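You operate a simulated robot arm through the tools that you are given. There is no shell and no other tool.

You are at the controls of a simulated robot arm. One attempt, no reset.

## Task
Stop the grey cabinet's run and set it to the white sign's current.
Fine: stop the run, then blue switch off, then set; yellow switch off and wide drawer shut.

Only the result counts: the job must be done as asked and must still hold three seconds after the hand-in. Knocking over, shifting, dropping, spilling or breaking anything else fails it.

## Robot
A 6-joint arm with a two-finger gripper, fixed in place. Base frame: the origin is at the foot of the arm, x ahead of it, y to its left, z up. Lengths are in mm, angles in degrees, forces in N, time in s.
Its first joint turns from -166.0 to 166.0 degrees. Payload 2.45 kg.
Tool frame: the origin (TCP) lies between the finger pads and is the grasp point; the fingertips stand 20 mm ahead of it; z points along the fingers, y is the line along which they close. Largest opening 140 mm; the body of the gripper starts 168 mm behind the TCP.
Orientation is told as [roll, pitch, yaw] about the base's x, y, z axes, in that order, counted from this pose: with the fingers straight down and closing along the base's y, the tool's x points along the base's -x, its y along +y and its z along -z.

## Interface
- The arm moves only by the tool nudge_tool. Its argument "steps" is a list of rows, each an object (a shift or turn left out is 0, a gripper value left out holds the last) with "dp": the shift along the base's x, y, z in m, a list of three; "turn": the turn, a rotation vector about the base's x, y, z in degrees, a list of three; "claw": the gripper command, from -1 (fully open) to 1 (shut), values between in proportion. In form: [{"dp": [tx, ty, tz], "turn": [rx, ry, rz], "claw": claw}, ...]. A call has 1 to 20 rows; each row shifts and turns the commanded pose from where the row before left it. A row lasts 0.2 s, in which the tool goes at most 50 mm and 8.6 degrees; a call with a longer step from one row to the next is refused whole, and so is a gripper value outside its range. A pose out of reach is approached as far as the arm can. The call stops where the force on the tool passes 40 N (or 10 N more than at its start, if that is more) or the arm is blocked; 0.2 s more then pass. Each finger travels about 45 mm/s and halts on what it meets, pressing with about 43 N; the grip force reading is that of the motor and also rises with nothing between the fingers. The clock runs only during rows and for 0.2 s after the last one: add rows that do not move to give the fingers time. The reply holds the time, the measured pose of the TCP, the force on the tool along the base axes, the opening and the grip force, in the units named above and with some noise, with the torque about the TCP (base axes, N m) and any sound that the robot's microphone picked up.
- Cameras (640 x 400 px; columns grow to the right, rows downward): "scene" is fixed at [49.3, -501.9, 1608]; the picture's right is [0.78, -0.63, 0.00], its down [-0.29, -0.36, -0.89] and it looks along [0.56, 0.69, -0.46] (base axes); focal length 368 px, centre (320, 200). "wrist" rides on the gripper at [78, 11, -209] in the tool frame; the picture's right is [-0.14, 0.99, 0.00], its down [-0.92, -0.13, -0.37] and it looks along [-0.36, -0.05, 0.93] (tool axes); focal length 280 px, centre (320, 200). There is no depth. A picture from a camera that has moved, and an enlarged one, comes with that camera's place and axes in the base frame and with its lens.
- capture(camera): a new picture of that camera. No time passes.
- close_up(camera, box): a new picture of the part [left, top, right, bottom] of that camera's present view, enlarged. No time passes.
- hand_in(): hands the job in; it is judged then, once.

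Places have to be worked out from the pictures, the camera data and where the tool is seen. Open the gripper and draw the arm clear of the work before you hand the job in, unless the task says otherwise.

The tools are called after ">>>" as a command line: name --argument value ..., lists and objects as JSON in quotes. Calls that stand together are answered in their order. nudge_tool: Moves the arm, as the interface text tells. Its arguments: {"type":"object","properties":{"steps":{"type":"array"}},"required":["steps"]} The other tools are called the same way: capture (camera) takes a picture; close_up (camera, box) takes an enlarged picture of a part of a camera's view; hand_in () hands the job in.

At the start:

```text
time_s: 0.0
tool_pos: [607.4, 362.3, 1266.8]
tool_rot: [0.0, 0.1, 0.0]
ft_force: [-0.4, 0.5, -1.1]
wrist_torque: [-0.05, 0.03, 0.02]
grip_width: 139.9
grip_force: 0.1
```

scene: 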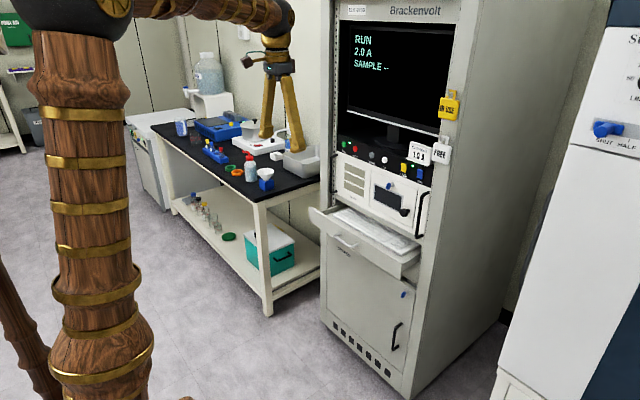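
wrist: 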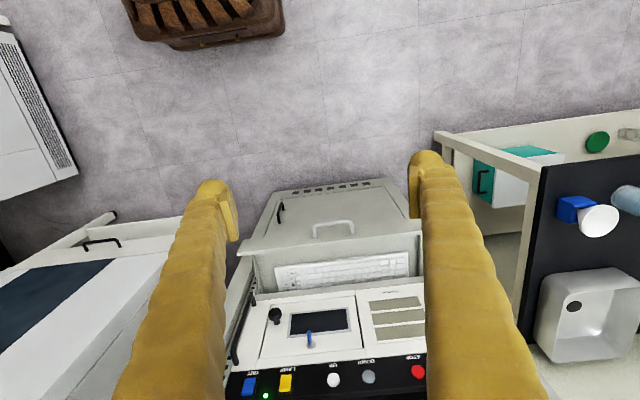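

I'll start by looking closely at the cabinet's panel, signs and drawer in both views.

>>> close_up --camera "scene" --box '[320, 120, 480, 220]'

>>> close_up --camera "scene" --box '[320, 0, 480, 100]'

>>> close_up --camera "wrist" --box '[220, 275, 440, 400]'

>>> close_up --camera "scene" --box '[300, 190, 460, 290]'

```text
4.00 times, centred on (400, 170) of scene
camera zoom: at [49.3, -501.9, 1608.0], right [0.78, -0.63, 0.0], down [-0.29, -0.36, -0.89], along [0.56, 0.69, -0.46], focal length 1474 px, centre (0, 320)
```

zoom: 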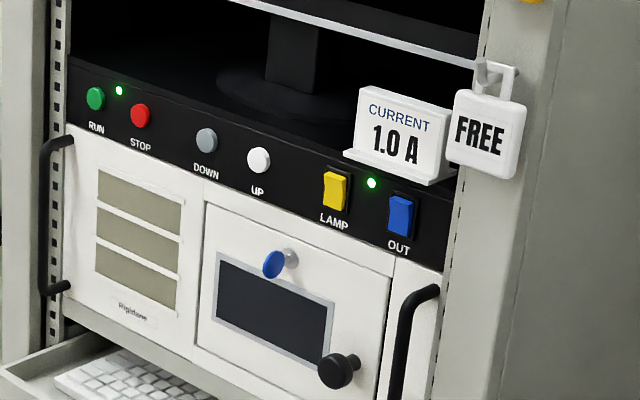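

```text
4.00 times, centred on (400, 50) of scene
camera zoom: at [49.3, -501.9, 1608.0], right [0.78, -0.63, 0.0], down [-0.29, -0.36, -0.89], along [0.56, 0.69, -0.46], focal length 1474 px, centre (0, 800)
```

zoom: 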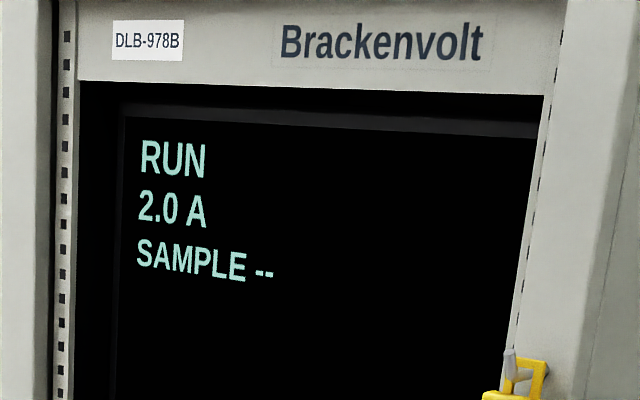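

```text
2.91 times, centred on (330, 338) of wrist
camera zoom: at [528.3, 372.3, 1475.7], right [0.14, 0.99, 0.0], down [0.92, -0.13, 0.37], along [0.36, -0.05, -0.93], focal length 816 px, centre (291, -200)
```

zoom: 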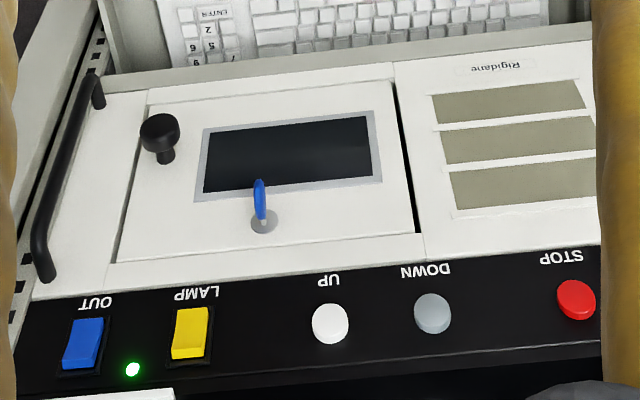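

```text
4.00 times, centred on (380, 240) of scene
camera zoom: at [49.3, -501.9, 1608.0], right [0.78, -0.63, 0.0], down [-0.29, -0.36, -0.89], along [0.56, 0.69, -0.46], focal length 1474 px, centre (80, 40)
```

zoom: 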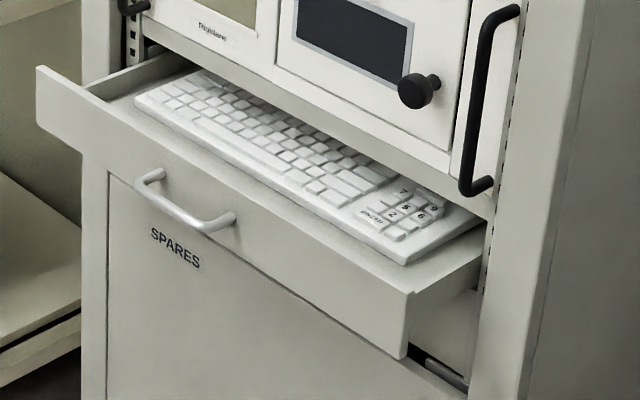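

The panel shows RUN/STOP/DOWN/UP buttons and LAMP (yellow) and OUT (blue) rockers, with the display reading 2.0 A and the white sign 1.0 A. By triangulation STOP is about (1025,482,1119) and OUT about (1022,167,1118), so the panel faces -x. I'll zoom further on the rockers, sign, tags and drawer edges.

>>> close_up --camera "scene" --box '[390, 140, 438, 190]'

>>> close_up --camera "scene" --box '[410, 80, 474, 170]'

>>> close_up --camera "wrist" --box '[220, 340, 320, 400]'

>>> close_up --camera "scene" --box '[334, 130, 394, 175]'

>>> close_up --camera "wrist" --box '[220, 170, 440, 310]'

```text
8.00 times, centred on (414, 165) of scene
camera zoom: at [49.3, -501.9, 1608.0], right [0.78, -0.63, 0.0], down [-0.29, -0.36, -0.89], along [0.56, 0.69, -0.46], focal length 2947 px, centre (-432, 480)
```

zoom: 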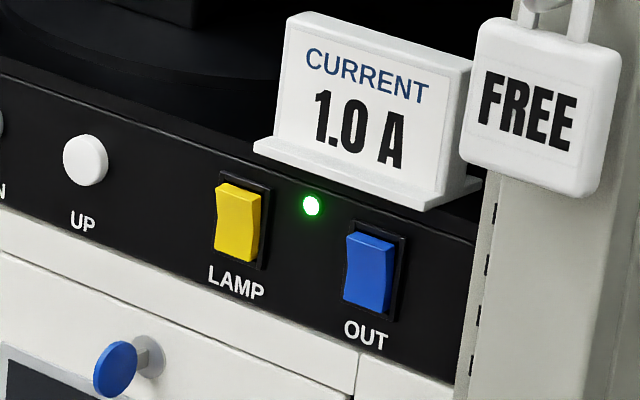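

```text
4.44 times, centred on (442, 125) of scene
camera zoom: at [49.3, -501.9, 1608.0], right [0.78, -0.63, 0.0], down [-0.29, -0.36, -0.89], along [0.56, 0.69, -0.46], focal length 1637 px, centre (-222, 533)
```

zoom: 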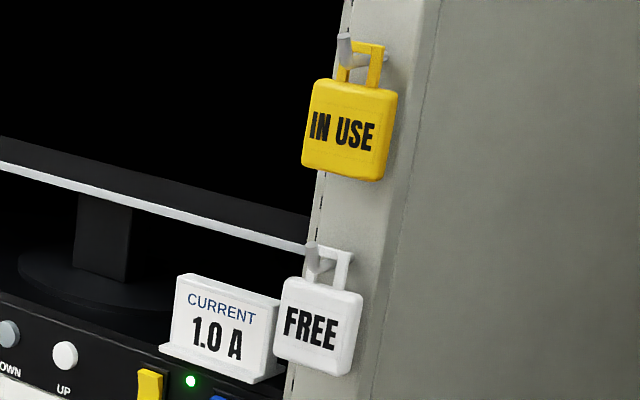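

```text
6.40 times, centred on (270, 370) of wrist
camera zoom: at [528.3, 372.3, 1475.7], right [0.14, 0.99, 0.0], down [0.92, -0.13, 0.37], along [0.36, -0.05, -0.93], focal length 1794 px, centre (640, -888)
```

zoom: 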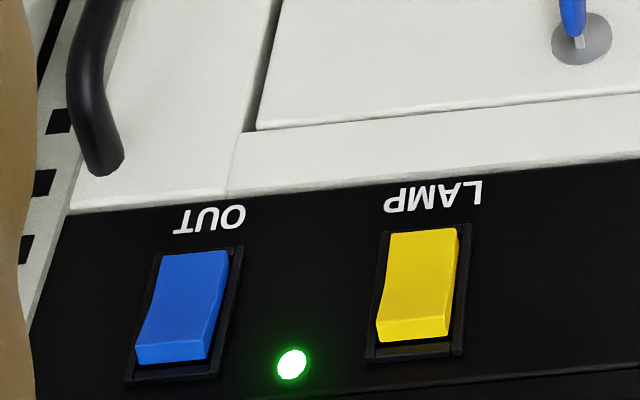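

```text
8.89 times, centred on (364, 152) of scene
camera zoom: at [49.3, -501.9, 1608.0], right [0.78, -0.63, 0.0], down [-0.29, -0.36, -0.89], along [0.56, 0.69, -0.46], focal length 3274 px, centre (-71, 622)
```

zoom: 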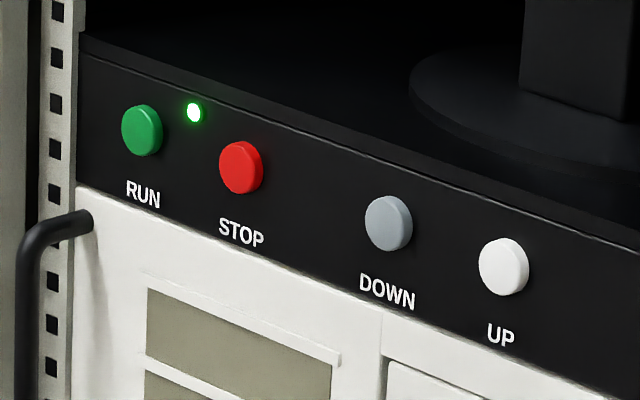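

```text
2.86 times, centred on (330, 240) of wrist
camera zoom: at [528.3, 372.3, 1475.7], right [0.14, 0.99, 0.0], down [0.92, -0.13, 0.37], along [0.36, -0.05, -0.93], focal length 801 px, centre (291, 86)
```

zoom: 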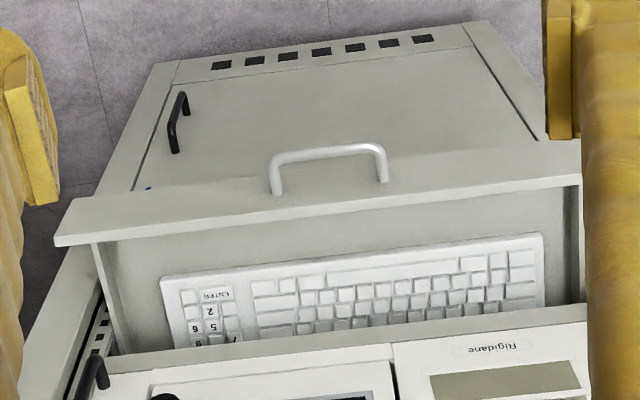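

Both rockers have their top half standing out, so I should press the top, and the green LED by OUT is lit. The sign sits just above them, so I'll tilt the tool about 30° below horizontal so its upper leading edge does the pressing. First I close the fingers and swing the tool to a standoff in front of the panel.

>>> nudge_tool --steps '[{"dp": [0.02, 0.005, -0.005], "turn": [0, -6, 0], "claw": 1}, {"dp": [0.025, 0.007, -0.01], "turn": [0, -7, 0], "claw": 1}, {"dp": [0.025, 0.007, -0.01], "turn": [0, -7, 0], "claw": 1}, {"dp": [0.025, 0.007, -0.01], "turn": [0, -7, 0], "claw": 1}, {"dp": [0.025, 0.007, -0.01], "turn": [0, -7, 0], "claw": 1}, {"dp": [0.025, 0.007, -0.01], "turn": [0, -7, 0], "claw": 1}, {"dp": [0.025, 0.007, -0.01], "turn": [0, -7, 0], "claw": 1}, {"dp": [0.02, 0.007, -0.01], "turn": [0, -6, 0], "claw": 1}, {"dp": [0.01, 0.005, -0.005], "turn": [0, -6, 0], "claw": 1}, {"dp": [0, 0, 0], "claw": 1}]'

```text
time_s: 2.2
tool_pos: [807.7, 421.7, 1185.6]
tool_rot: [-0.1, -60.0, 0.1]
ft_force: [0.1, 0.1, -1.0]
wrist_torque: [0.01, 0.0, -0.01]
grip_width: 0.1
grip_force: 29.2
```

The tool follows commands exactly and is closed at (808,422,1186), tilted 30° below horizontal. I'll take pictures to calibrate the button positions against the tool.

>>> capture --camera "scene"

>>> capture --camera "wrist"

```text
taken
```

scene: 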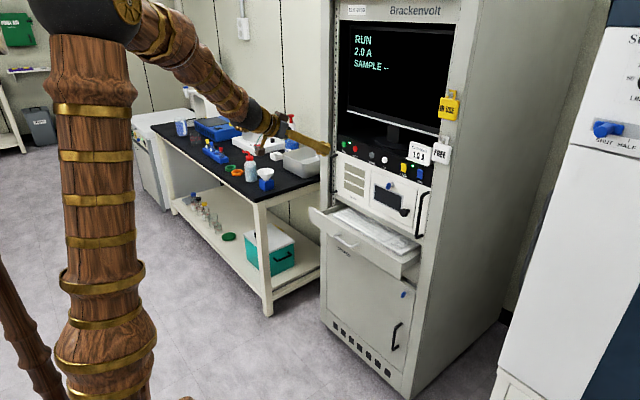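

```text
taken
camera wrist: at [586.4, 431.4, 1223.0], right [0.07, 0.99, 0.12], down [0.14, -0.13, 0.98], along [0.99, -0.05, -0.15], focal length 280 px, centre (320, 200)
```

wrist: 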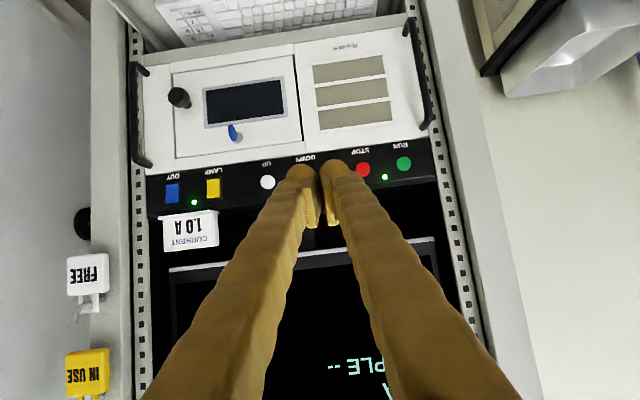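

>>> close_up --camera "wrist" --box '[240, 130, 430, 250]'

>>> close_up --camera "wrist" --box '[140, 140, 300, 260]'

>>> close_up --camera "scene" --box '[260, 100, 400, 190]'

```text
3.33 times, centred on (335, 190) of wrist
camera zoom: at [586.4, 431.4, 1223.0], right [0.07, 0.99, 0.12], down [0.14, -0.13, 0.98], along [0.99, -0.05, -0.15], focal length 935 px, centre (270, 233)
```

zoom: 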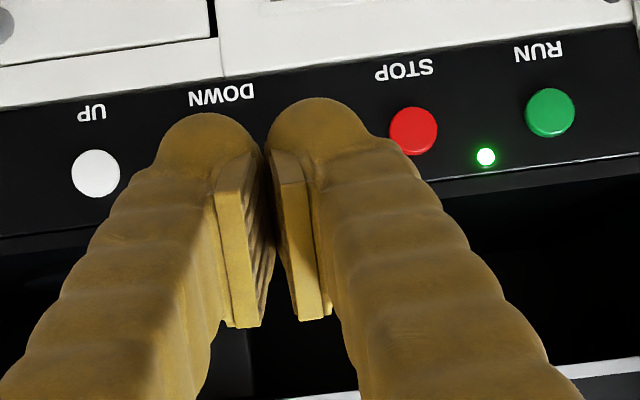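

```text
3.33 times, centred on (220, 200) of wrist
camera zoom: at [586.4, 431.4, 1223.0], right [0.07, 0.99, 0.12], down [0.14, -0.13, 0.98], along [0.99, -0.05, -0.15], focal length 935 px, centre (653, 200)
```

zoom: 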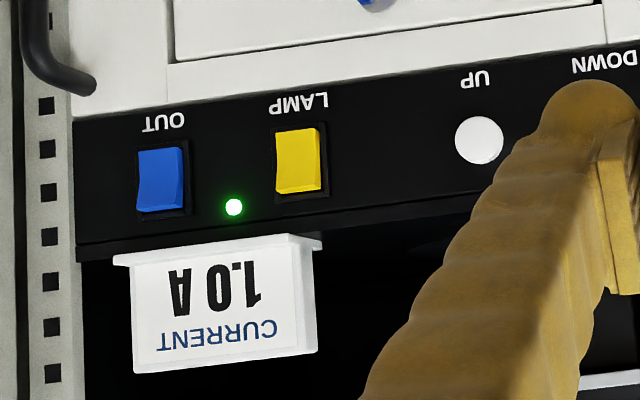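

```text
4.44 times, centred on (330, 145) of scene
camera zoom: at [49.3, -501.9, 1608.0], right [0.78, -0.63, 0.0], down [-0.29, -0.36, -0.89], along [0.56, 0.69, -0.46], focal length 1637 px, centre (276, 444)
```

zoom: 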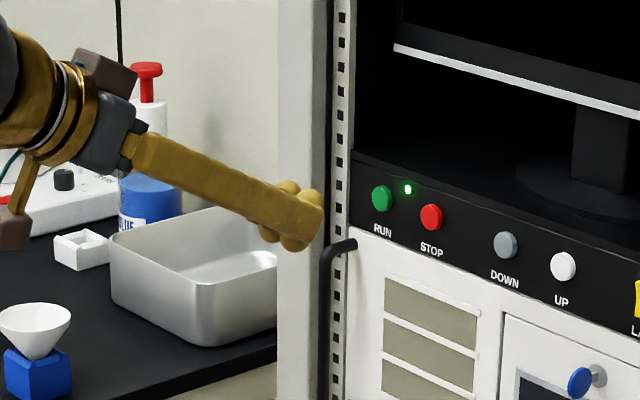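

The triangulation agrees: STOP's face is at about (1020,482,1119). I'll move to a close standoff at about (965,482,1118).

>>> nudge_tool --steps '[{"dp": [0.03, 0.015, -0.017]}, {"dp": [0.035, 0.015, -0.017]}, {"dp": [0.035, 0.015, -0.017]}, {"dp": [0.035, 0.015, -0.0166]}, {"dp": [0.022, 0, 0]}, {"dp": [0, 0, 0]}]'

>>> capture --camera "wrist"

>>> close_up --camera "scene" --box '[300, 100, 420, 180]'

```text
time_s: 3.6
tool_pos: [964.8, 481.4, 1117.9]
tool_rot: [-0.1, -60.0, 0.0]
ft_force: [-0.7, 0.6, 0.9]
wrist_torque: [-0.01, -0.01, -0.01]
grip_width: 0.0
grip_force: 29.4
```

```text
taken
camera wrist: at [743.6, 491.1, 1155.2], right [0.07, 0.99, 0.12], down [0.14, -0.13, 0.98], along [0.99, -0.05, -0.15], focal length 280 px, centre (320, 200)
```

wrist: 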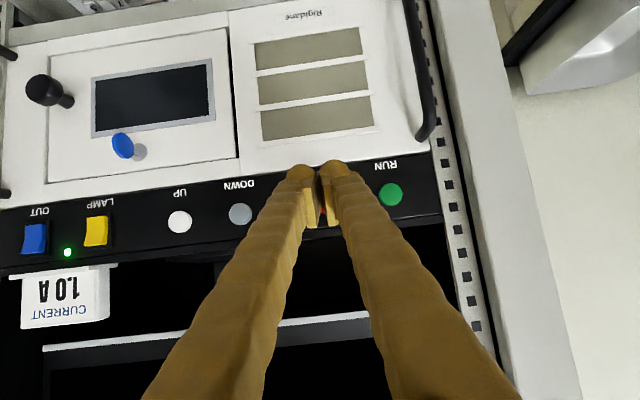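

```text
5.00 times, centred on (360, 140) of scene
camera zoom: at [49.3, -501.9, 1608.0], right [0.78, -0.63, 0.0], down [-0.29, -0.36, -0.89], along [0.56, 0.69, -0.46], focal length 1842 px, centre (120, 500)
```

zoom: 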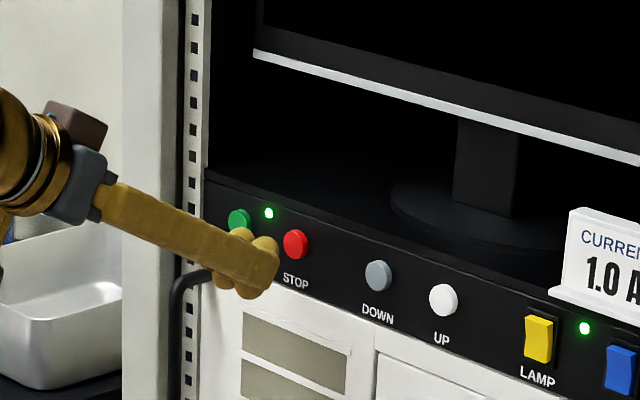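

The tip is lined up with STOP (observed vs predicted within 2-3 mm). I advance, then approach in small steps, watching the force.

>>> nudge_tool --steps '[{"dp": [0.008, 0, 0.001]}, {"dp": [0.008, 0, 0.001]}, {"dp": [0.004, 0, 0]}, {"dp": [0.002, 0, 0]}, {"dp": [0.002, 0, 0]}, {"dp": [0.002, 0, 0]}, {"dp": [0.002, 0, 0]}]'

>>> close_up --camera "scene" --box '[300, 100, 420, 180]'

```text
time_s: 5.2
tool_pos: [992.1, 482.9, 1120.7]
tool_rot: [0.0, -60.0, 0.0]
ft_force: [0.1, -0.1, 0.2]
wrist_torque: [0.03, 0.02, 0.0]
grip_width: 0.2
grip_force: 29.1
```

```text
5.00 times, centred on (360, 140) of scene
camera zoom: at [49.3, -501.9, 1608.0], right [0.78, -0.63, 0.0], down [-0.29, -0.36, -0.89], along [0.56, 0.69, -0.46], focal length 1842 px, centre (120, 500)
```

zoom: 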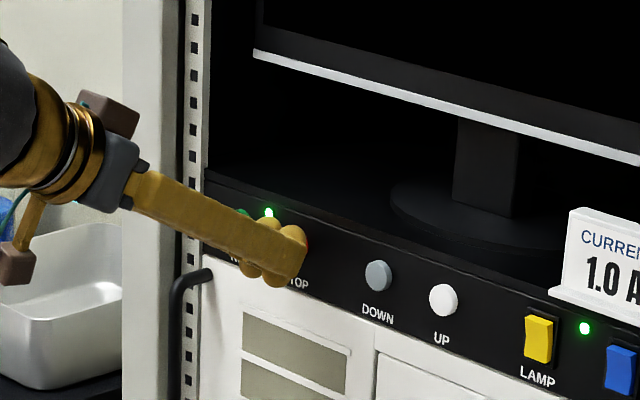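

No contact yet at x=992 (force near 0). I continue with 1.5–2 mm steps.

>>> nudge_tool --steps '[{"dp": [0.002, 0, 0]}, {"dp": [0.002, 0, 0]}, {"dp": [0.002, 0, 0]}]'

>>> close_up --camera "scene" --box '[330, 20, 410, 170]'

```text
time_s: 6.0
tool_pos: [997.3, 482.8, 1121.5]
tool_rot: [0.0, -60.1, 0.0]
ft_force: [-0.2, -0.1, 0.1]
wrist_torque: [-0.01, 0.02, 0.01]
grip_width: 0.0
grip_force: 29.3
```

```text
2.67 times, centred on (370, 95) of scene
camera zoom: at [49.3, -501.9, 1608.0], right [0.78, -0.63, 0.0], down [-0.29, -0.36, -0.89], along [0.56, 0.69, -0.46], focal length 982 px, centre (187, 480)
```

zoom: 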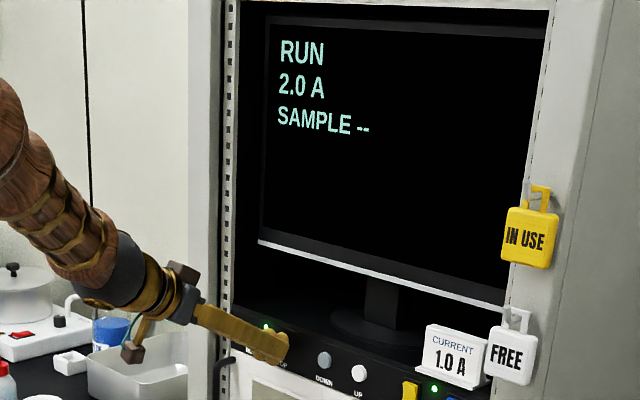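

>>> nudge_tool --steps '[{"dp": [0.002, 0, 0]}, {"dp": [0.002, 0, 0]}, {"dp": [0.0, 0, 0]}]'

>>> close_up --camera "scene" --box '[330, 20, 410, 170]'

```text
time_s: 6.8
tool_pos: [1002.6, 481.6, 1120.1]
tool_rot: [0.0, -60.0, 0.0]
ft_force: [-2.0, 0.3, 1.0]
wrist_torque: [0.02, -0.04, -0.02]
grip_width: 0.0
grip_force: 29.3
heard: click
```

```text
2.67 times, centred on (370, 95) of scene
camera zoom: at [49.3, -501.9, 1608.0], right [0.78, -0.63, 0.0], down [-0.29, -0.36, -0.89], along [0.56, 0.69, -0.46], focal length 982 px, centre (187, 480)
```

zoom: 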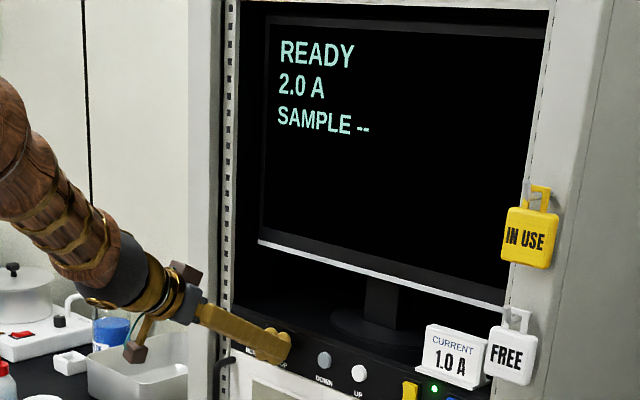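

STOP clicked and the display now reads READY. I back off and slide along to the blue OUT rocker, triangulated at about (1022,169,1116) with its raised top half near z≈1127.

>>> nudge_tool --steps '[{"dp": [-0.02, 0, 0]}, {"dp": [-0.045, 0, 0.002]}, {"dp": [0, -0.045, 0.002]}, {"dp": [0, -0.045, 0.001]}, {"dp": [0, -0.045, 0]}, {"dp": [0, -0.045, 0]}, {"dp": [0, -0.045, 0]}, {"dp": [0, -0.045, 0]}, {"dp": [0, -0.043, 0]}, {"dp": [0, 0, 0]}, {"dp": [0, 0, 0]}]'

>>> capture --camera "wrist"

>>> capture --camera "scene"

>>> close_up --camera "scene" --box '[350, 110, 450, 190]'

```text
time_s: 9.2
tool_pos: [936.3, 171.3, 1125.0]
tool_rot: [0.0, -59.9, 0.1]
ft_force: [0.2, 0.1, 0.0]
wrist_torque: [0.01, -0.02, 0.01]
grip_width: 0.2
grip_force: 29.8
```

```text
taken
camera wrist: at [715.4, 180.2, 1161.8], right [0.07, 0.99, 0.12], down [0.14, -0.13, 0.98], along [0.99, -0.05, -0.15], focal length 280 px, centre (320, 200)
```

wrist: 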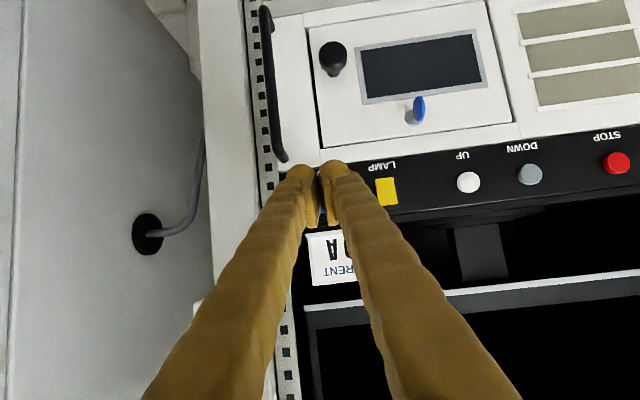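

```text
taken
```

scene: 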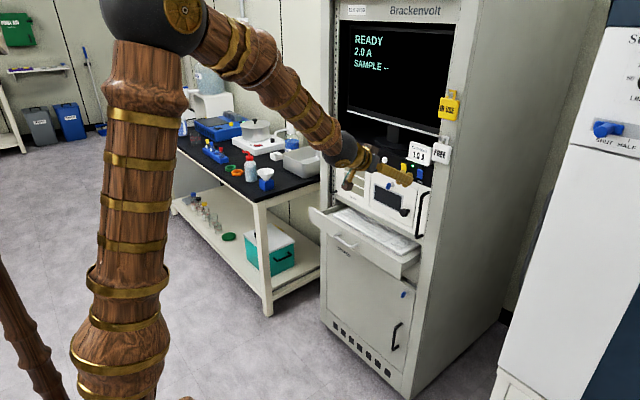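

```text
5.00 times, centred on (400, 150) of scene
camera zoom: at [49.3, -501.9, 1608.0], right [0.78, -0.63, 0.0], down [-0.29, -0.36, -0.89], along [0.56, 0.69, -0.46], focal length 1842 px, centre (-80, 450)
```

zoom: 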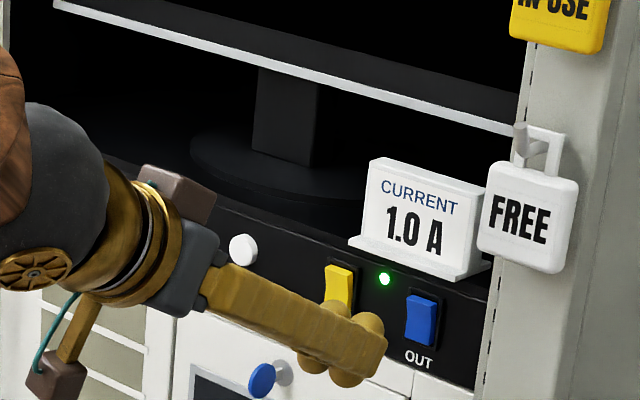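

The tool is at (936,171,1125), lined up with OUT and below the sign. I advance slowly.

>>> nudge_tool --steps '[{"dp": [0.02, 0, 0]}, {"dp": [0.02, -0.001, 0.001]}, {"dp": [0.005, 0, 0]}, {"dp": [0.002, 0, 0]}, {"dp": [0.002, 0, 0]}, {"dp": [0.002, 0, 0]}, {"dp": [0.002, 0, 0]}]'

>>> close_up --camera "scene" --box '[390, 140, 450, 190]'

>>> close_up --camera "wrist" --box '[240, 130, 400, 290]'

```text
time_s: 10.8
tool_pos: [990.0, 169.5, 1127.0]
tool_rot: [0.0, -60.0, -0.1]
ft_force: [-0.3, 0.8, -0.4]
wrist_torque: [-0.01, 0.0, -0.03]
grip_width: 0.0
grip_force: 29.7
```

```text
8.00 times, centred on (420, 165) of scene
camera zoom: at [49.3, -501.9, 1608.0], right [0.78, -0.63, 0.0], down [-0.29, -0.36, -0.89], along [0.56, 0.69, -0.46], focal length 2947 px, centre (-480, 480)
```

zoom: 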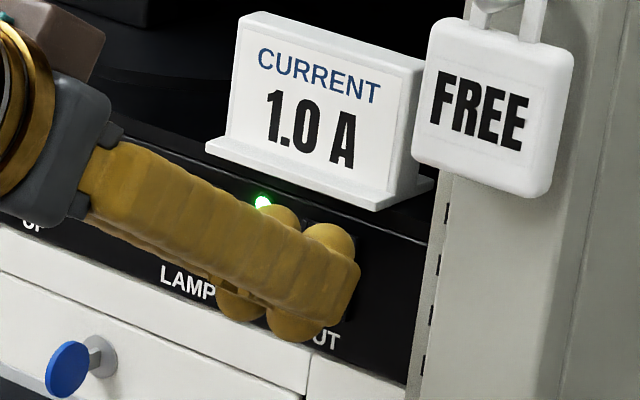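

```text
2.50 times, centred on (320, 210) of wrist
camera zoom: at [769.6, 177.1, 1164.2], right [0.07, 0.99, 0.12], down [0.14, -0.13, 0.98], along [0.99, -0.05, -0.15], focal length 701 px, centre (320, 175)
```

zoom: 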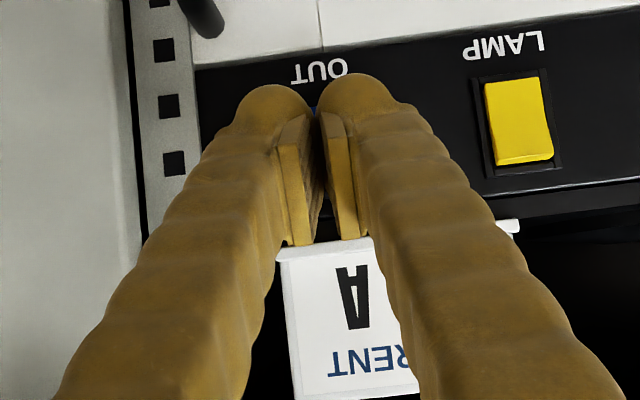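

>>> nudge_tool --steps '[{"dp": [0.002, 0, 0]}, {"dp": [0.002, 0, 0]}, {"dp": [0.002, 0, 0]}, {"dp": [0.0, 0, 0]}]'

>>> close_up --camera "scene" --box '[390, 140, 450, 190]'

```text
time_s: 11.8
tool_pos: [995.8, 167.3, 1126.8]
tool_rot: [0.0, -59.9, -0.1]
ft_force: [-0.7, -0.6, -0.5]
wrist_torque: [0.01, 0.01, -0.01]
grip_width: 0.0
grip_force: 30.0
```

```text
8.00 times, centred on (420, 165) of scene
camera zoom: at [49.3, -501.9, 1608.0], right [0.78, -0.63, 0.0], down [-0.29, -0.36, -0.89], along [0.56, 0.69, -0.46], focal length 2947 px, centre (-480, 480)
```

zoom: 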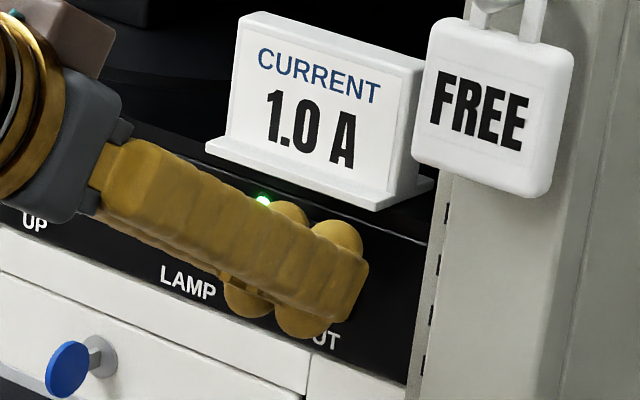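

No contact yet at x=996; I continue in 2 mm steps.

>>> nudge_tool --steps '[{"dp": [0.002, 0, 0]}, {"dp": [0.002, 0, 0]}, {"dp": [0.0, 0, 0]}]'

>>> close_up --camera "scene" --box '[390, 140, 450, 190]'

```text
time_s: 12.6
tool_pos: [999.6, 168.1, 1126.1]
tool_rot: [0.1, -59.9, 0.0]
ft_force: [-16.3, 1.1, 1.0]
wrist_torque: [0.04, -0.06, 0.09]
grip_width: 6.0
grip_force: 29.8
```

```text
8.00 times, centred on (420, 165) of scene
camera zoom: at [49.3, -501.9, 1608.0], right [0.78, -0.63, 0.0], down [-0.29, -0.36, -0.89], along [0.56, 0.69, -0.46], focal length 2947 px, centre (-480, 480)
```

zoom: 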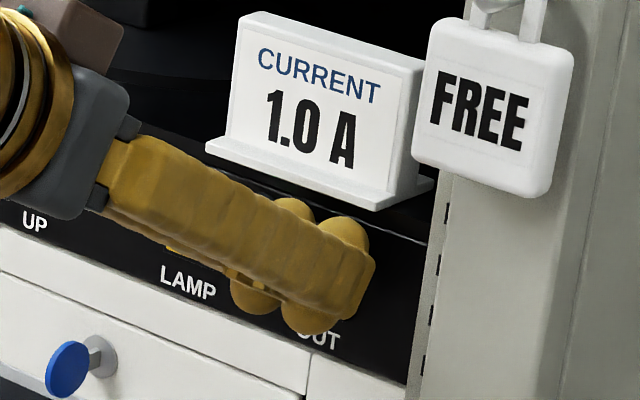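

Contact force of 16 N at x≈1000 and the LED beside OUT seems to be out. The fingers got spread 6 mm by the rocker, so I back straight off and check the rocker's state.

>>> nudge_tool --steps '[{"dp": [-0.005, 0, 0]}, {"dp": [-0.02, 0, 0]}, {"dp": [-0.04, 0.0, 0]}, {"dp": [0, 0.0, 0]}]'

>>> close_up --camera "scene" --box '[390, 140, 450, 190]'

>>> close_up --camera "scene" --box '[330, 20, 460, 190]'

```text
time_s: 13.6
tool_pos: [935.3, 167.8, 1126.4]
tool_rot: [0.0, -59.9, -0.1]
ft_force: [-0.4, 0.3, 0.0]
wrist_torque: [0.0, 0.03, -0.03]
grip_width: 0.0
grip_force: 29.3
```

```text
8.00 times, centred on (420, 165) of scene
camera zoom: at [49.3, -501.9, 1608.0], right [0.78, -0.63, 0.0], down [-0.29, -0.36, -0.89], along [0.56, 0.69, -0.46], focal length 2947 px, centre (-480, 480)
```

zoom: 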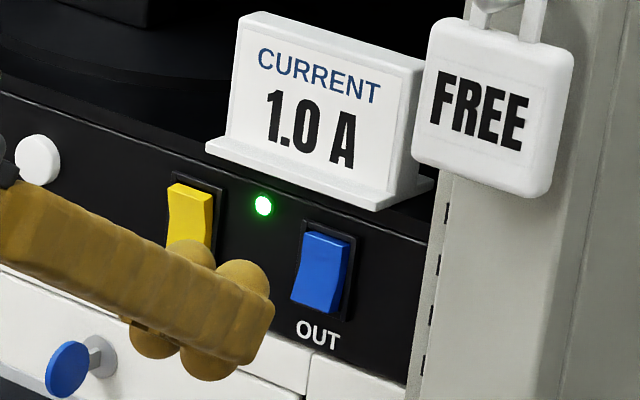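

```text
2.35 times, centred on (395, 105) of scene
camera zoom: at [49.3, -501.9, 1608.0], right [0.78, -0.63, 0.0], down [-0.29, -0.36, -0.89], along [0.56, 0.69, -0.46], focal length 867 px, centre (144, 424)
```

zoom: 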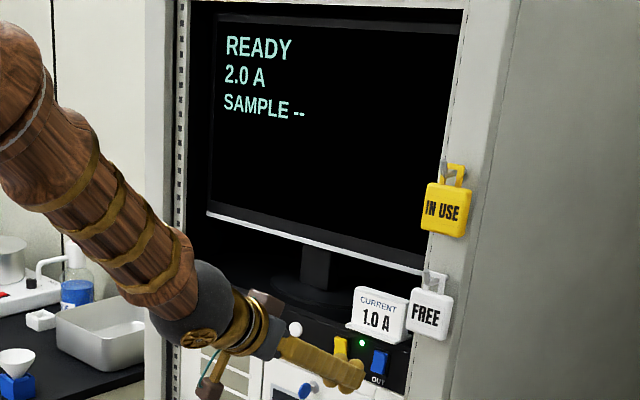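

OUT is unchanged (LED lit, top still out): the rocker wedged into the groove between the two rounded fingertips. I'll shift 14 mm in +y so that a single fingertip meets the rocker, and go a little higher for better leverage. The sign's underside at z≈1152, x≥1028 stays clear.

>>> nudge_tool --steps '[{"dp": [0, 0.015, 0.0035]}, {"dp": [0.03, 0, 0]}, {"dp": [0.02, 0, 0]}, {"dp": [0.005, 0, 0]}, {"dp": [0.002, 0, 0]}, {"dp": [0.002, 0, 0]}, {"dp": [0, 0, 0]}]'

>>> close_up --camera "scene" --box '[390, 140, 450, 190]'

>>> close_up --camera "wrist" --box '[240, 130, 400, 290]'

```text
time_s: 15.2
tool_pos: [992.5, 182.9, 1130.7]
tool_rot: [0.0, -60.0, 0.0]
ft_force: [-0.1, 0.8, 0.2]
wrist_torque: [0.0, -0.04, -0.01]
grip_width: 0.3
grip_force: 30.2
```

```text
8.00 times, centred on (420, 165) of scene
camera zoom: at [49.3, -501.9, 1608.0], right [0.78, -0.63, 0.0], down [-0.29, -0.36, -0.89], along [0.56, 0.69, -0.46], focal length 2947 px, centre (-480, 480)
```

zoom: 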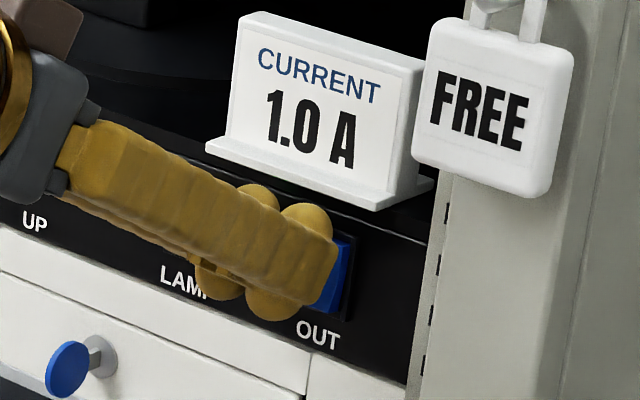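

```text
2.50 times, centred on (320, 210) of wrist
camera zoom: at [773.9, 191.7, 1167.4], right [0.07, 0.99, 0.12], down [0.14, -0.13, 0.98], along [0.99, -0.05, -0.15], focal length 701 px, centre (320, 175)
```

zoom: 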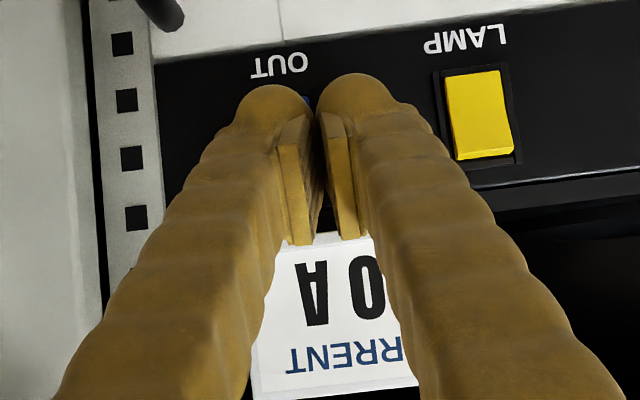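

The right fingertip now lies in front of the rocker. I press further in 2 mm steps.

>>> nudge_tool --steps '[{"dp": [0.002, 0, 0]}, {"dp": [0.002, 0, 0]}, {"dp": [0.002, 0, 0]}, {"dp": [0.001, 0, 0]}]'

>>> close_up --camera "scene" --box '[390, 140, 450, 190]'

```text
time_s: 16.2
tool_pos: [1001.0, 182.4, 1130.9]
tool_rot: [0.0, -60.0, 0.0]
ft_force: [-12.7, -1.3, 0.7]
wrist_torque: [-0.02, -0.04, -0.15]
grip_width: 0.0
grip_force: 29.8
```

```text
8.00 times, centred on (420, 165) of scene
camera zoom: at [49.3, -501.9, 1608.0], right [0.78, -0.63, 0.0], down [-0.29, -0.36, -0.89], along [0.56, 0.69, -0.46], focal length 2947 px, centre (-480, 480)
```

zoom: 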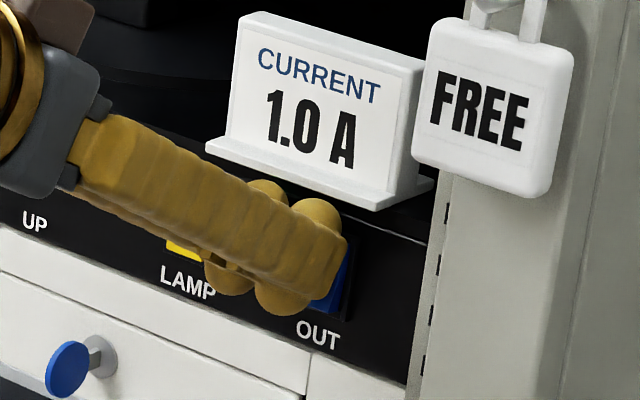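

Contact with -12.7 N, so the rocker is loaded but I heard no click. I push on in 1 mm steps.

>>> nudge_tool --steps '[{"dp": [0.001, 0, 0]}, {"dp": [0.001, 0, 0]}, {"dp": [0.001, 0, 0]}]'

>>> close_up --camera "scene" --box '[390, 140, 450, 190]'

```text
time_s: 16.9
tool_pos: [1001.7, 183.2, 1130.5]
tool_rot: [0.0, -59.9, 0.1]
ft_force: [-19.8, -2.6, 8.6]
wrist_torque: [-0.14, -0.19, -0.23]
grip_width: 0.3
grip_force: 29.4
stopped in row 3: the force on the tool passed its limit at 45 N (the readings are from after the stop); the commanded pose is now the measured one
```

```text
8.00 times, centred on (420, 165) of scene
camera zoom: at [49.3, -501.9, 1608.0], right [0.78, -0.63, 0.0], down [-0.29, -0.36, -0.89], along [0.56, 0.69, -0.46], focal length 2947 px, centre (-480, 480)
```

zoom: 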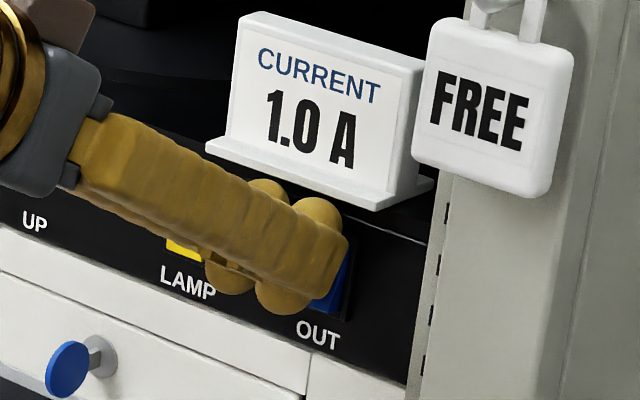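

The force reached 45 N with no click, perhaps the other fingertip bottoming on the panel. I back off to see the rocker.

>>> nudge_tool --steps '[{"dp": [-0.01, 0, 0]}, {"dp": [-0.03, 0, 0]}, {"dp": [-0.03, 0.0, 0]}, {"dp": [0, 0.03, 0]}, {"dp": [0, 0.0, 0]}]'

>>> close_up --camera "scene" --box '[390, 140, 450, 190]'

>>> close_up --camera "wrist" --box '[200, 100, 440, 260]'

```text
time_s: 18.1
tool_pos: [931.1, 210.6, 1128.0]
tool_rot: [0.0, -60.0, 0.0]
ft_force: [-0.5, 0.1, -0.1]
wrist_torque: [0.0, 0.02, -0.03]
grip_width: 0.2
grip_force: 29.2
```

```text
8.00 times, centred on (420, 165) of scene
camera zoom: at [49.3, -501.9, 1608.0], right [0.78, -0.63, 0.0], down [-0.29, -0.36, -0.89], along [0.56, 0.69, -0.46], focal length 2947 px, centre (-480, 480)
```

zoom: 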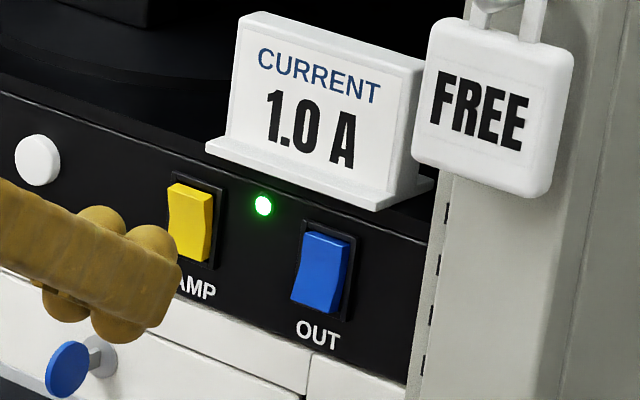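

```text
2.50 times, centred on (320, 180) of wrist
camera zoom: at [710.8, 220.1, 1165.2], right [0.07, 0.99, 0.12], down [0.14, -0.13, 0.98], along [0.99, -0.05, -0.15], focal length 701 px, centre (320, 250)
```

zoom: 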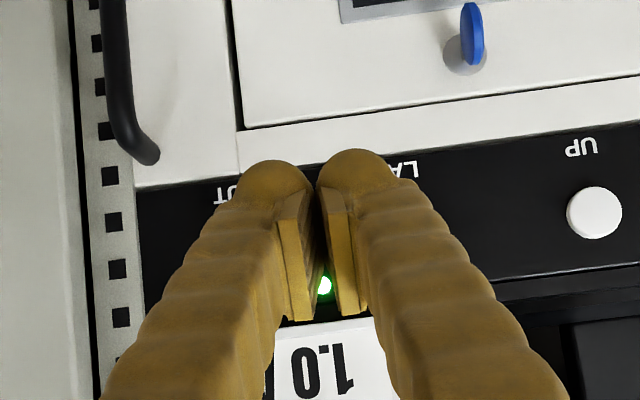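

Still on. I need a sharper look at the rocker shapes to see which half truly stands out.

>>> close_up --camera "scene" --box '[408, 160, 440, 184]'

>>> close_up --camera "scene" --box '[402, 156, 426, 176]'

```text
16.00 times, centred on (424, 172) of scene
camera zoom: at [49.3, -501.9, 1608.0], right [0.78, -0.63, 0.0], down [-0.29, -0.36, -0.89], along [0.56, 0.69, -0.46], focal length 5894 px, centre (-1344, 648)
```

zoom: 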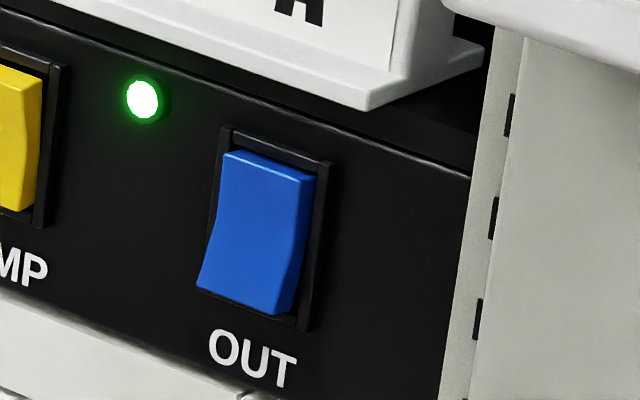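

```text
16.00 times, centred on (414, 166) of scene
camera zoom: at [49.3, -501.9, 1608.0], right [0.78, -0.63, 0.0], down [-0.29, -0.36, -0.89], along [0.56, 0.69, -0.46], focal length 5894 px, centre (-1184, 744)
```

zoom: 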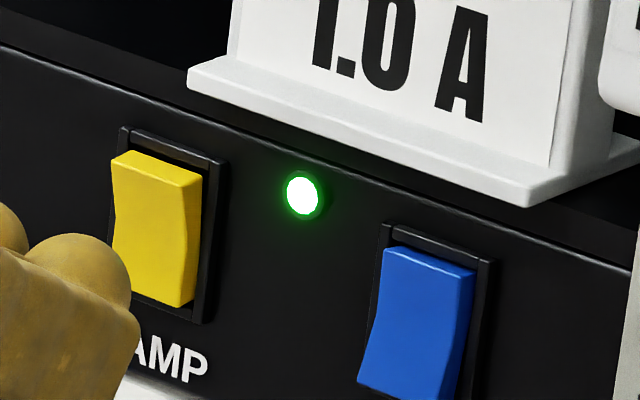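

The blue and yellow rockers now look different: yellow's top half is out while blue's bottom half stands out, so blue seems to have flipped. The lit LED may be the lamp's. I'll draw back for an unobstructed wrist view to confirm.

>>> nudge_tool --steps '[{"dp": [-0.04, 0.04, 0.01]}, {"dp": [-0.04, 0.04, 0.02]}, {"dp": [-0.02, 0.04, 0.02]}, {"dp": [0, 0, 0]}]'

>>> close_up --camera "wrist" --box '[140, 120, 300, 240]'

>>> close_up --camera "scene" --box '[396, 154, 440, 186]'

>>> capture --camera "scene"

```text
refused: row 1 steps farther than a row can; nothing moved
```

```text
3.33 times, centred on (220, 180) of wrist
camera zoom: at [710.8, 220.1, 1165.2], right [0.07, 0.99, 0.12], down [0.14, -0.13, 0.98], along [0.99, -0.05, -0.15], focal length 935 px, centre (653, 267)
```

zoom: 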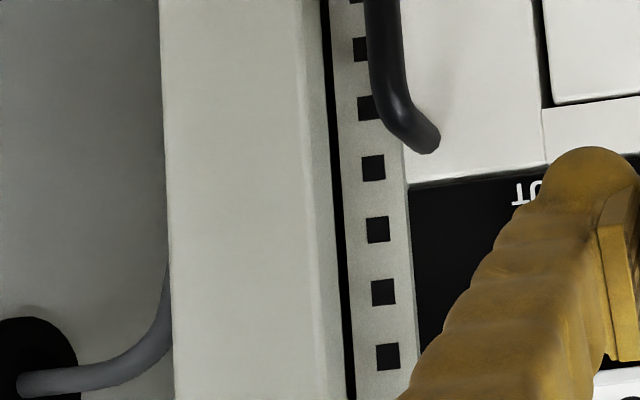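

```text
12.50 times, centred on (418, 170) of scene
camera zoom: at [49.3, -501.9, 1608.0], right [0.78, -0.63, 0.0], down [-0.29, -0.36, -0.89], along [0.56, 0.69, -0.46], focal length 4605 px, centre (-905, 575)
```

zoom: 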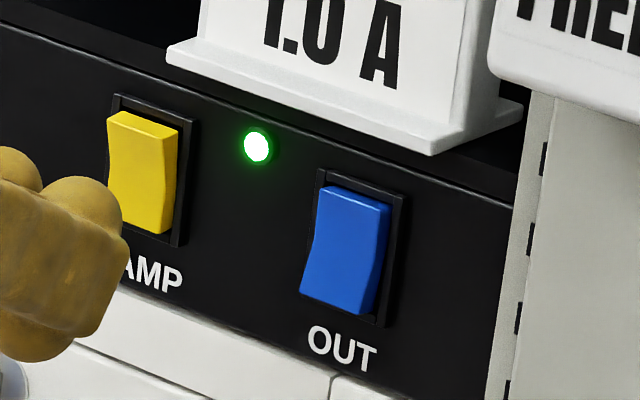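

```text
taken
```

scene: 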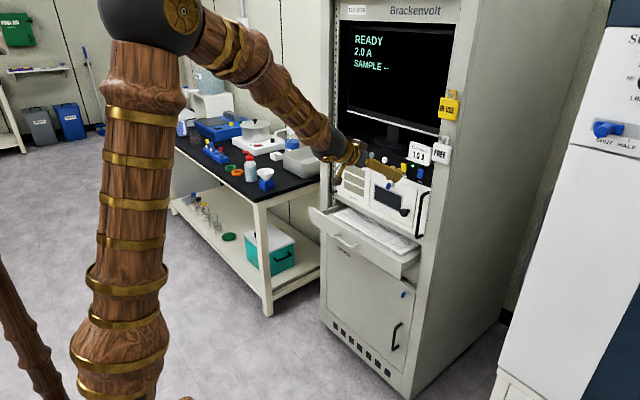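

That step exceeded the 50 mm limit; I repeat with smaller rows.

>>> nudge_tool --steps '[{"dp": [-0.03, 0.03, 0.01]}, {"dp": [-0.03, 0.03, 0.015]}, {"dp": [-0.03, 0.03, 0.015]}, {"dp": [-0.01, 0.03, 0.01]}, {"dp": [0, 0, 0]}]'

>>> close_up --camera "wrist" --box '[140, 120, 300, 240]'

>>> close_up --camera "scene" --box '[396, 154, 440, 186]'

```text
time_s: 19.2
tool_pos: [833.9, 330.4, 1180.1]
tool_rot: [-0.1, -59.9, -0.1]
ft_force: [-0.4, -0.4, -0.1]
wrist_torque: [0.0, -0.01, -0.03]
grip_width: 0.0
grip_force: 29.4
```

```text
3.33 times, centred on (220, 180) of wrist
camera zoom: at [613.2, 340.4, 1217.8], right [0.07, 0.99, 0.12], down [0.14, -0.13, 0.98], along [0.99, -0.05, -0.15], focal length 935 px, centre (653, 267)
```

zoom: 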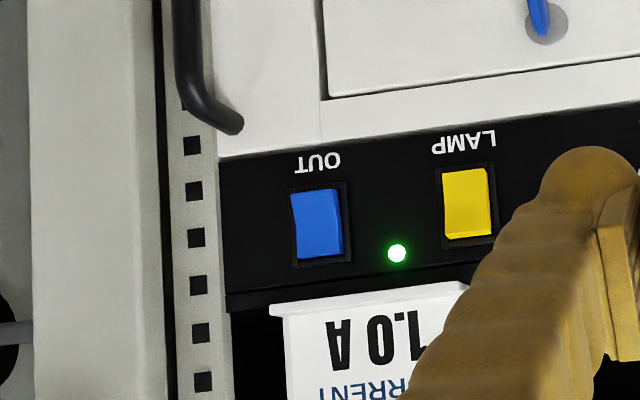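

```text
12.50 times, centred on (418, 170) of scene
camera zoom: at [49.3, -501.9, 1608.0], right [0.78, -0.63, 0.0], down [-0.29, -0.36, -0.89], along [0.56, 0.69, -0.46], focal length 4605 px, centre (-905, 575)
```

zoom: 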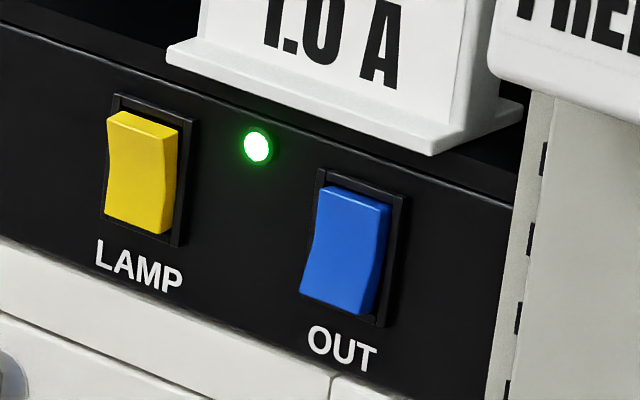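

Now it is clear: yellow's top half stands out and blue's bottom half stands out. To confirm which position is off, I'll press yellow's raised top (at about y=239, z=1128) with the right fingertip, checking whether the LED reacts.

>>> nudge_tool --steps '[{"dp": [0.0315, -0.0194, -0.0128]}, {"dp": [0.0315, -0.0194, -0.0128]}, {"dp": [0.0315, -0.0194, -0.0128]}, {"dp": [0.0315, -0.0192, -0.0127]}, {"dp": [0.02, 0, 0]}, {"dp": [0.007, 0, 0]}, {"dp": [0, 0, 0]}]'

>>> close_up --camera "scene" --box '[390, 140, 450, 190]'

>>> close_up --camera "wrist" --box '[240, 130, 400, 290]'

```text
time_s: 20.9
tool_pos: [984.9, 255.8, 1129.5]
tool_rot: [0.0, -59.9, 0.0]
ft_force: [0.8, -0.3, -0.3]
wrist_torque: [0.01, -0.03, -0.02]
grip_width: 0.1
grip_force: 28.9
```

```text
8.00 times, centred on (420, 165) of scene
camera zoom: at [49.3, -501.9, 1608.0], right [0.78, -0.63, 0.0], down [-0.29, -0.36, -0.89], along [0.56, 0.69, -0.46], focal length 2947 px, centre (-480, 480)
```

zoom: 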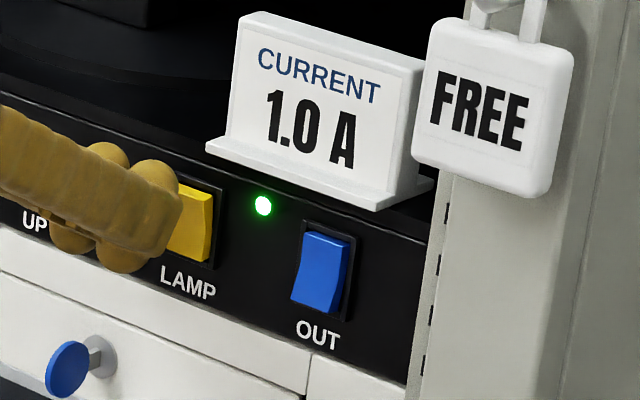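

```text
2.50 times, centred on (320, 210) of wrist
camera zoom: at [764.6, 264.5, 1166.9], right [0.07, 0.99, 0.12], down [0.14, -0.13, 0.98], along [0.99, -0.05, -0.15], focal length 701 px, centre (320, 175)
```

zoom: 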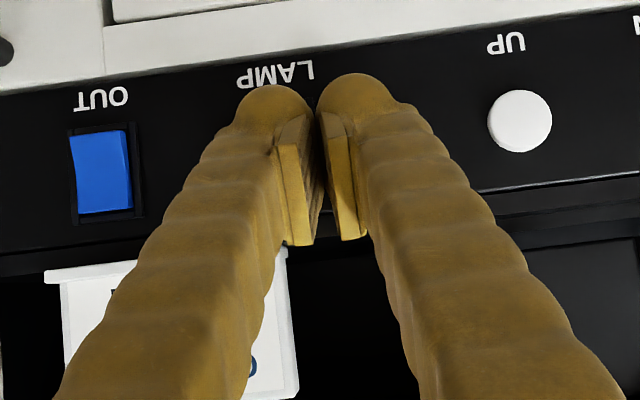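

LED and tip are both visible. I press in small steps.

>>> nudge_tool --steps '[{"dp": [0.004, -0.001, 0]}, {"dp": [0.002, 0, 0]}, {"dp": [0.002, 0, 0]}, {"dp": [0.002, 0, 0]}, {"dp": [0.002, 0, 0]}]'

>>> close_up --camera "scene" --box '[390, 140, 450, 190]'

```text
time_s: 22.1
tool_pos: [998.0, 254.8, 1129.6]
tool_rot: [0.0, -59.9, 0.1]
ft_force: [-0.8, 0.0, 0.2]
wrist_torque: [0.01, 0.0, -0.03]
grip_width: 0.2
grip_force: 29.2
```

```text
8.00 times, centred on (420, 165) of scene
camera zoom: at [49.3, -501.9, 1608.0], right [0.78, -0.63, 0.0], down [-0.29, -0.36, -0.89], along [0.56, 0.69, -0.46], focal length 2947 px, centre (-480, 480)
```

zoom: 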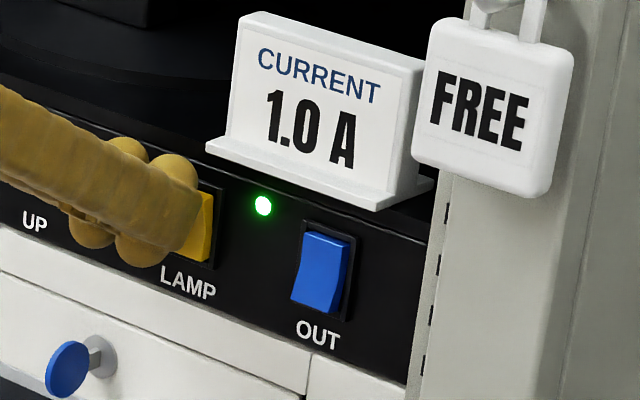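

>>> nudge_tool --steps '[{"dp": [0.001, 0, 0]}, {"dp": [0.001, 0, 0]}, {"dp": [0.001, 0, 0]}]'

>>> close_up --camera "scene" --box '[390, 140, 450, 190]'

```text
time_s: 22.9
tool_pos: [1000.3, 256.6, 1128.9]
tool_rot: [0.0, -59.9, 0.0]
ft_force: [-5.8, -0.7, -1.4]
wrist_torque: [-0.01, -0.03, -0.08]
grip_width: 0.2
grip_force: 29.4
```

```text
8.00 times, centred on (420, 165) of scene
camera zoom: at [49.3, -501.9, 1608.0], right [0.78, -0.63, 0.0], down [-0.29, -0.36, -0.89], along [0.56, 0.69, -0.46], focal length 2947 px, centre (-480, 480)
```

zoom: 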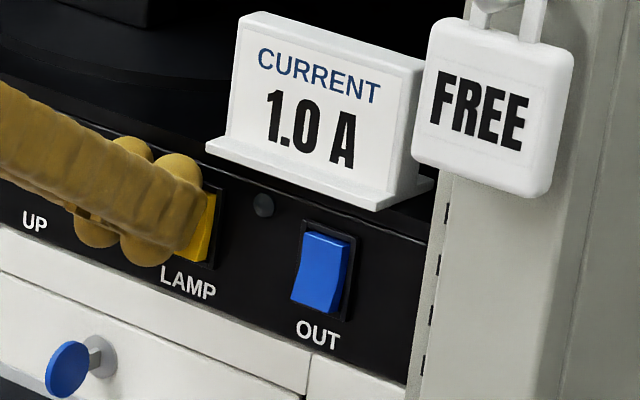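

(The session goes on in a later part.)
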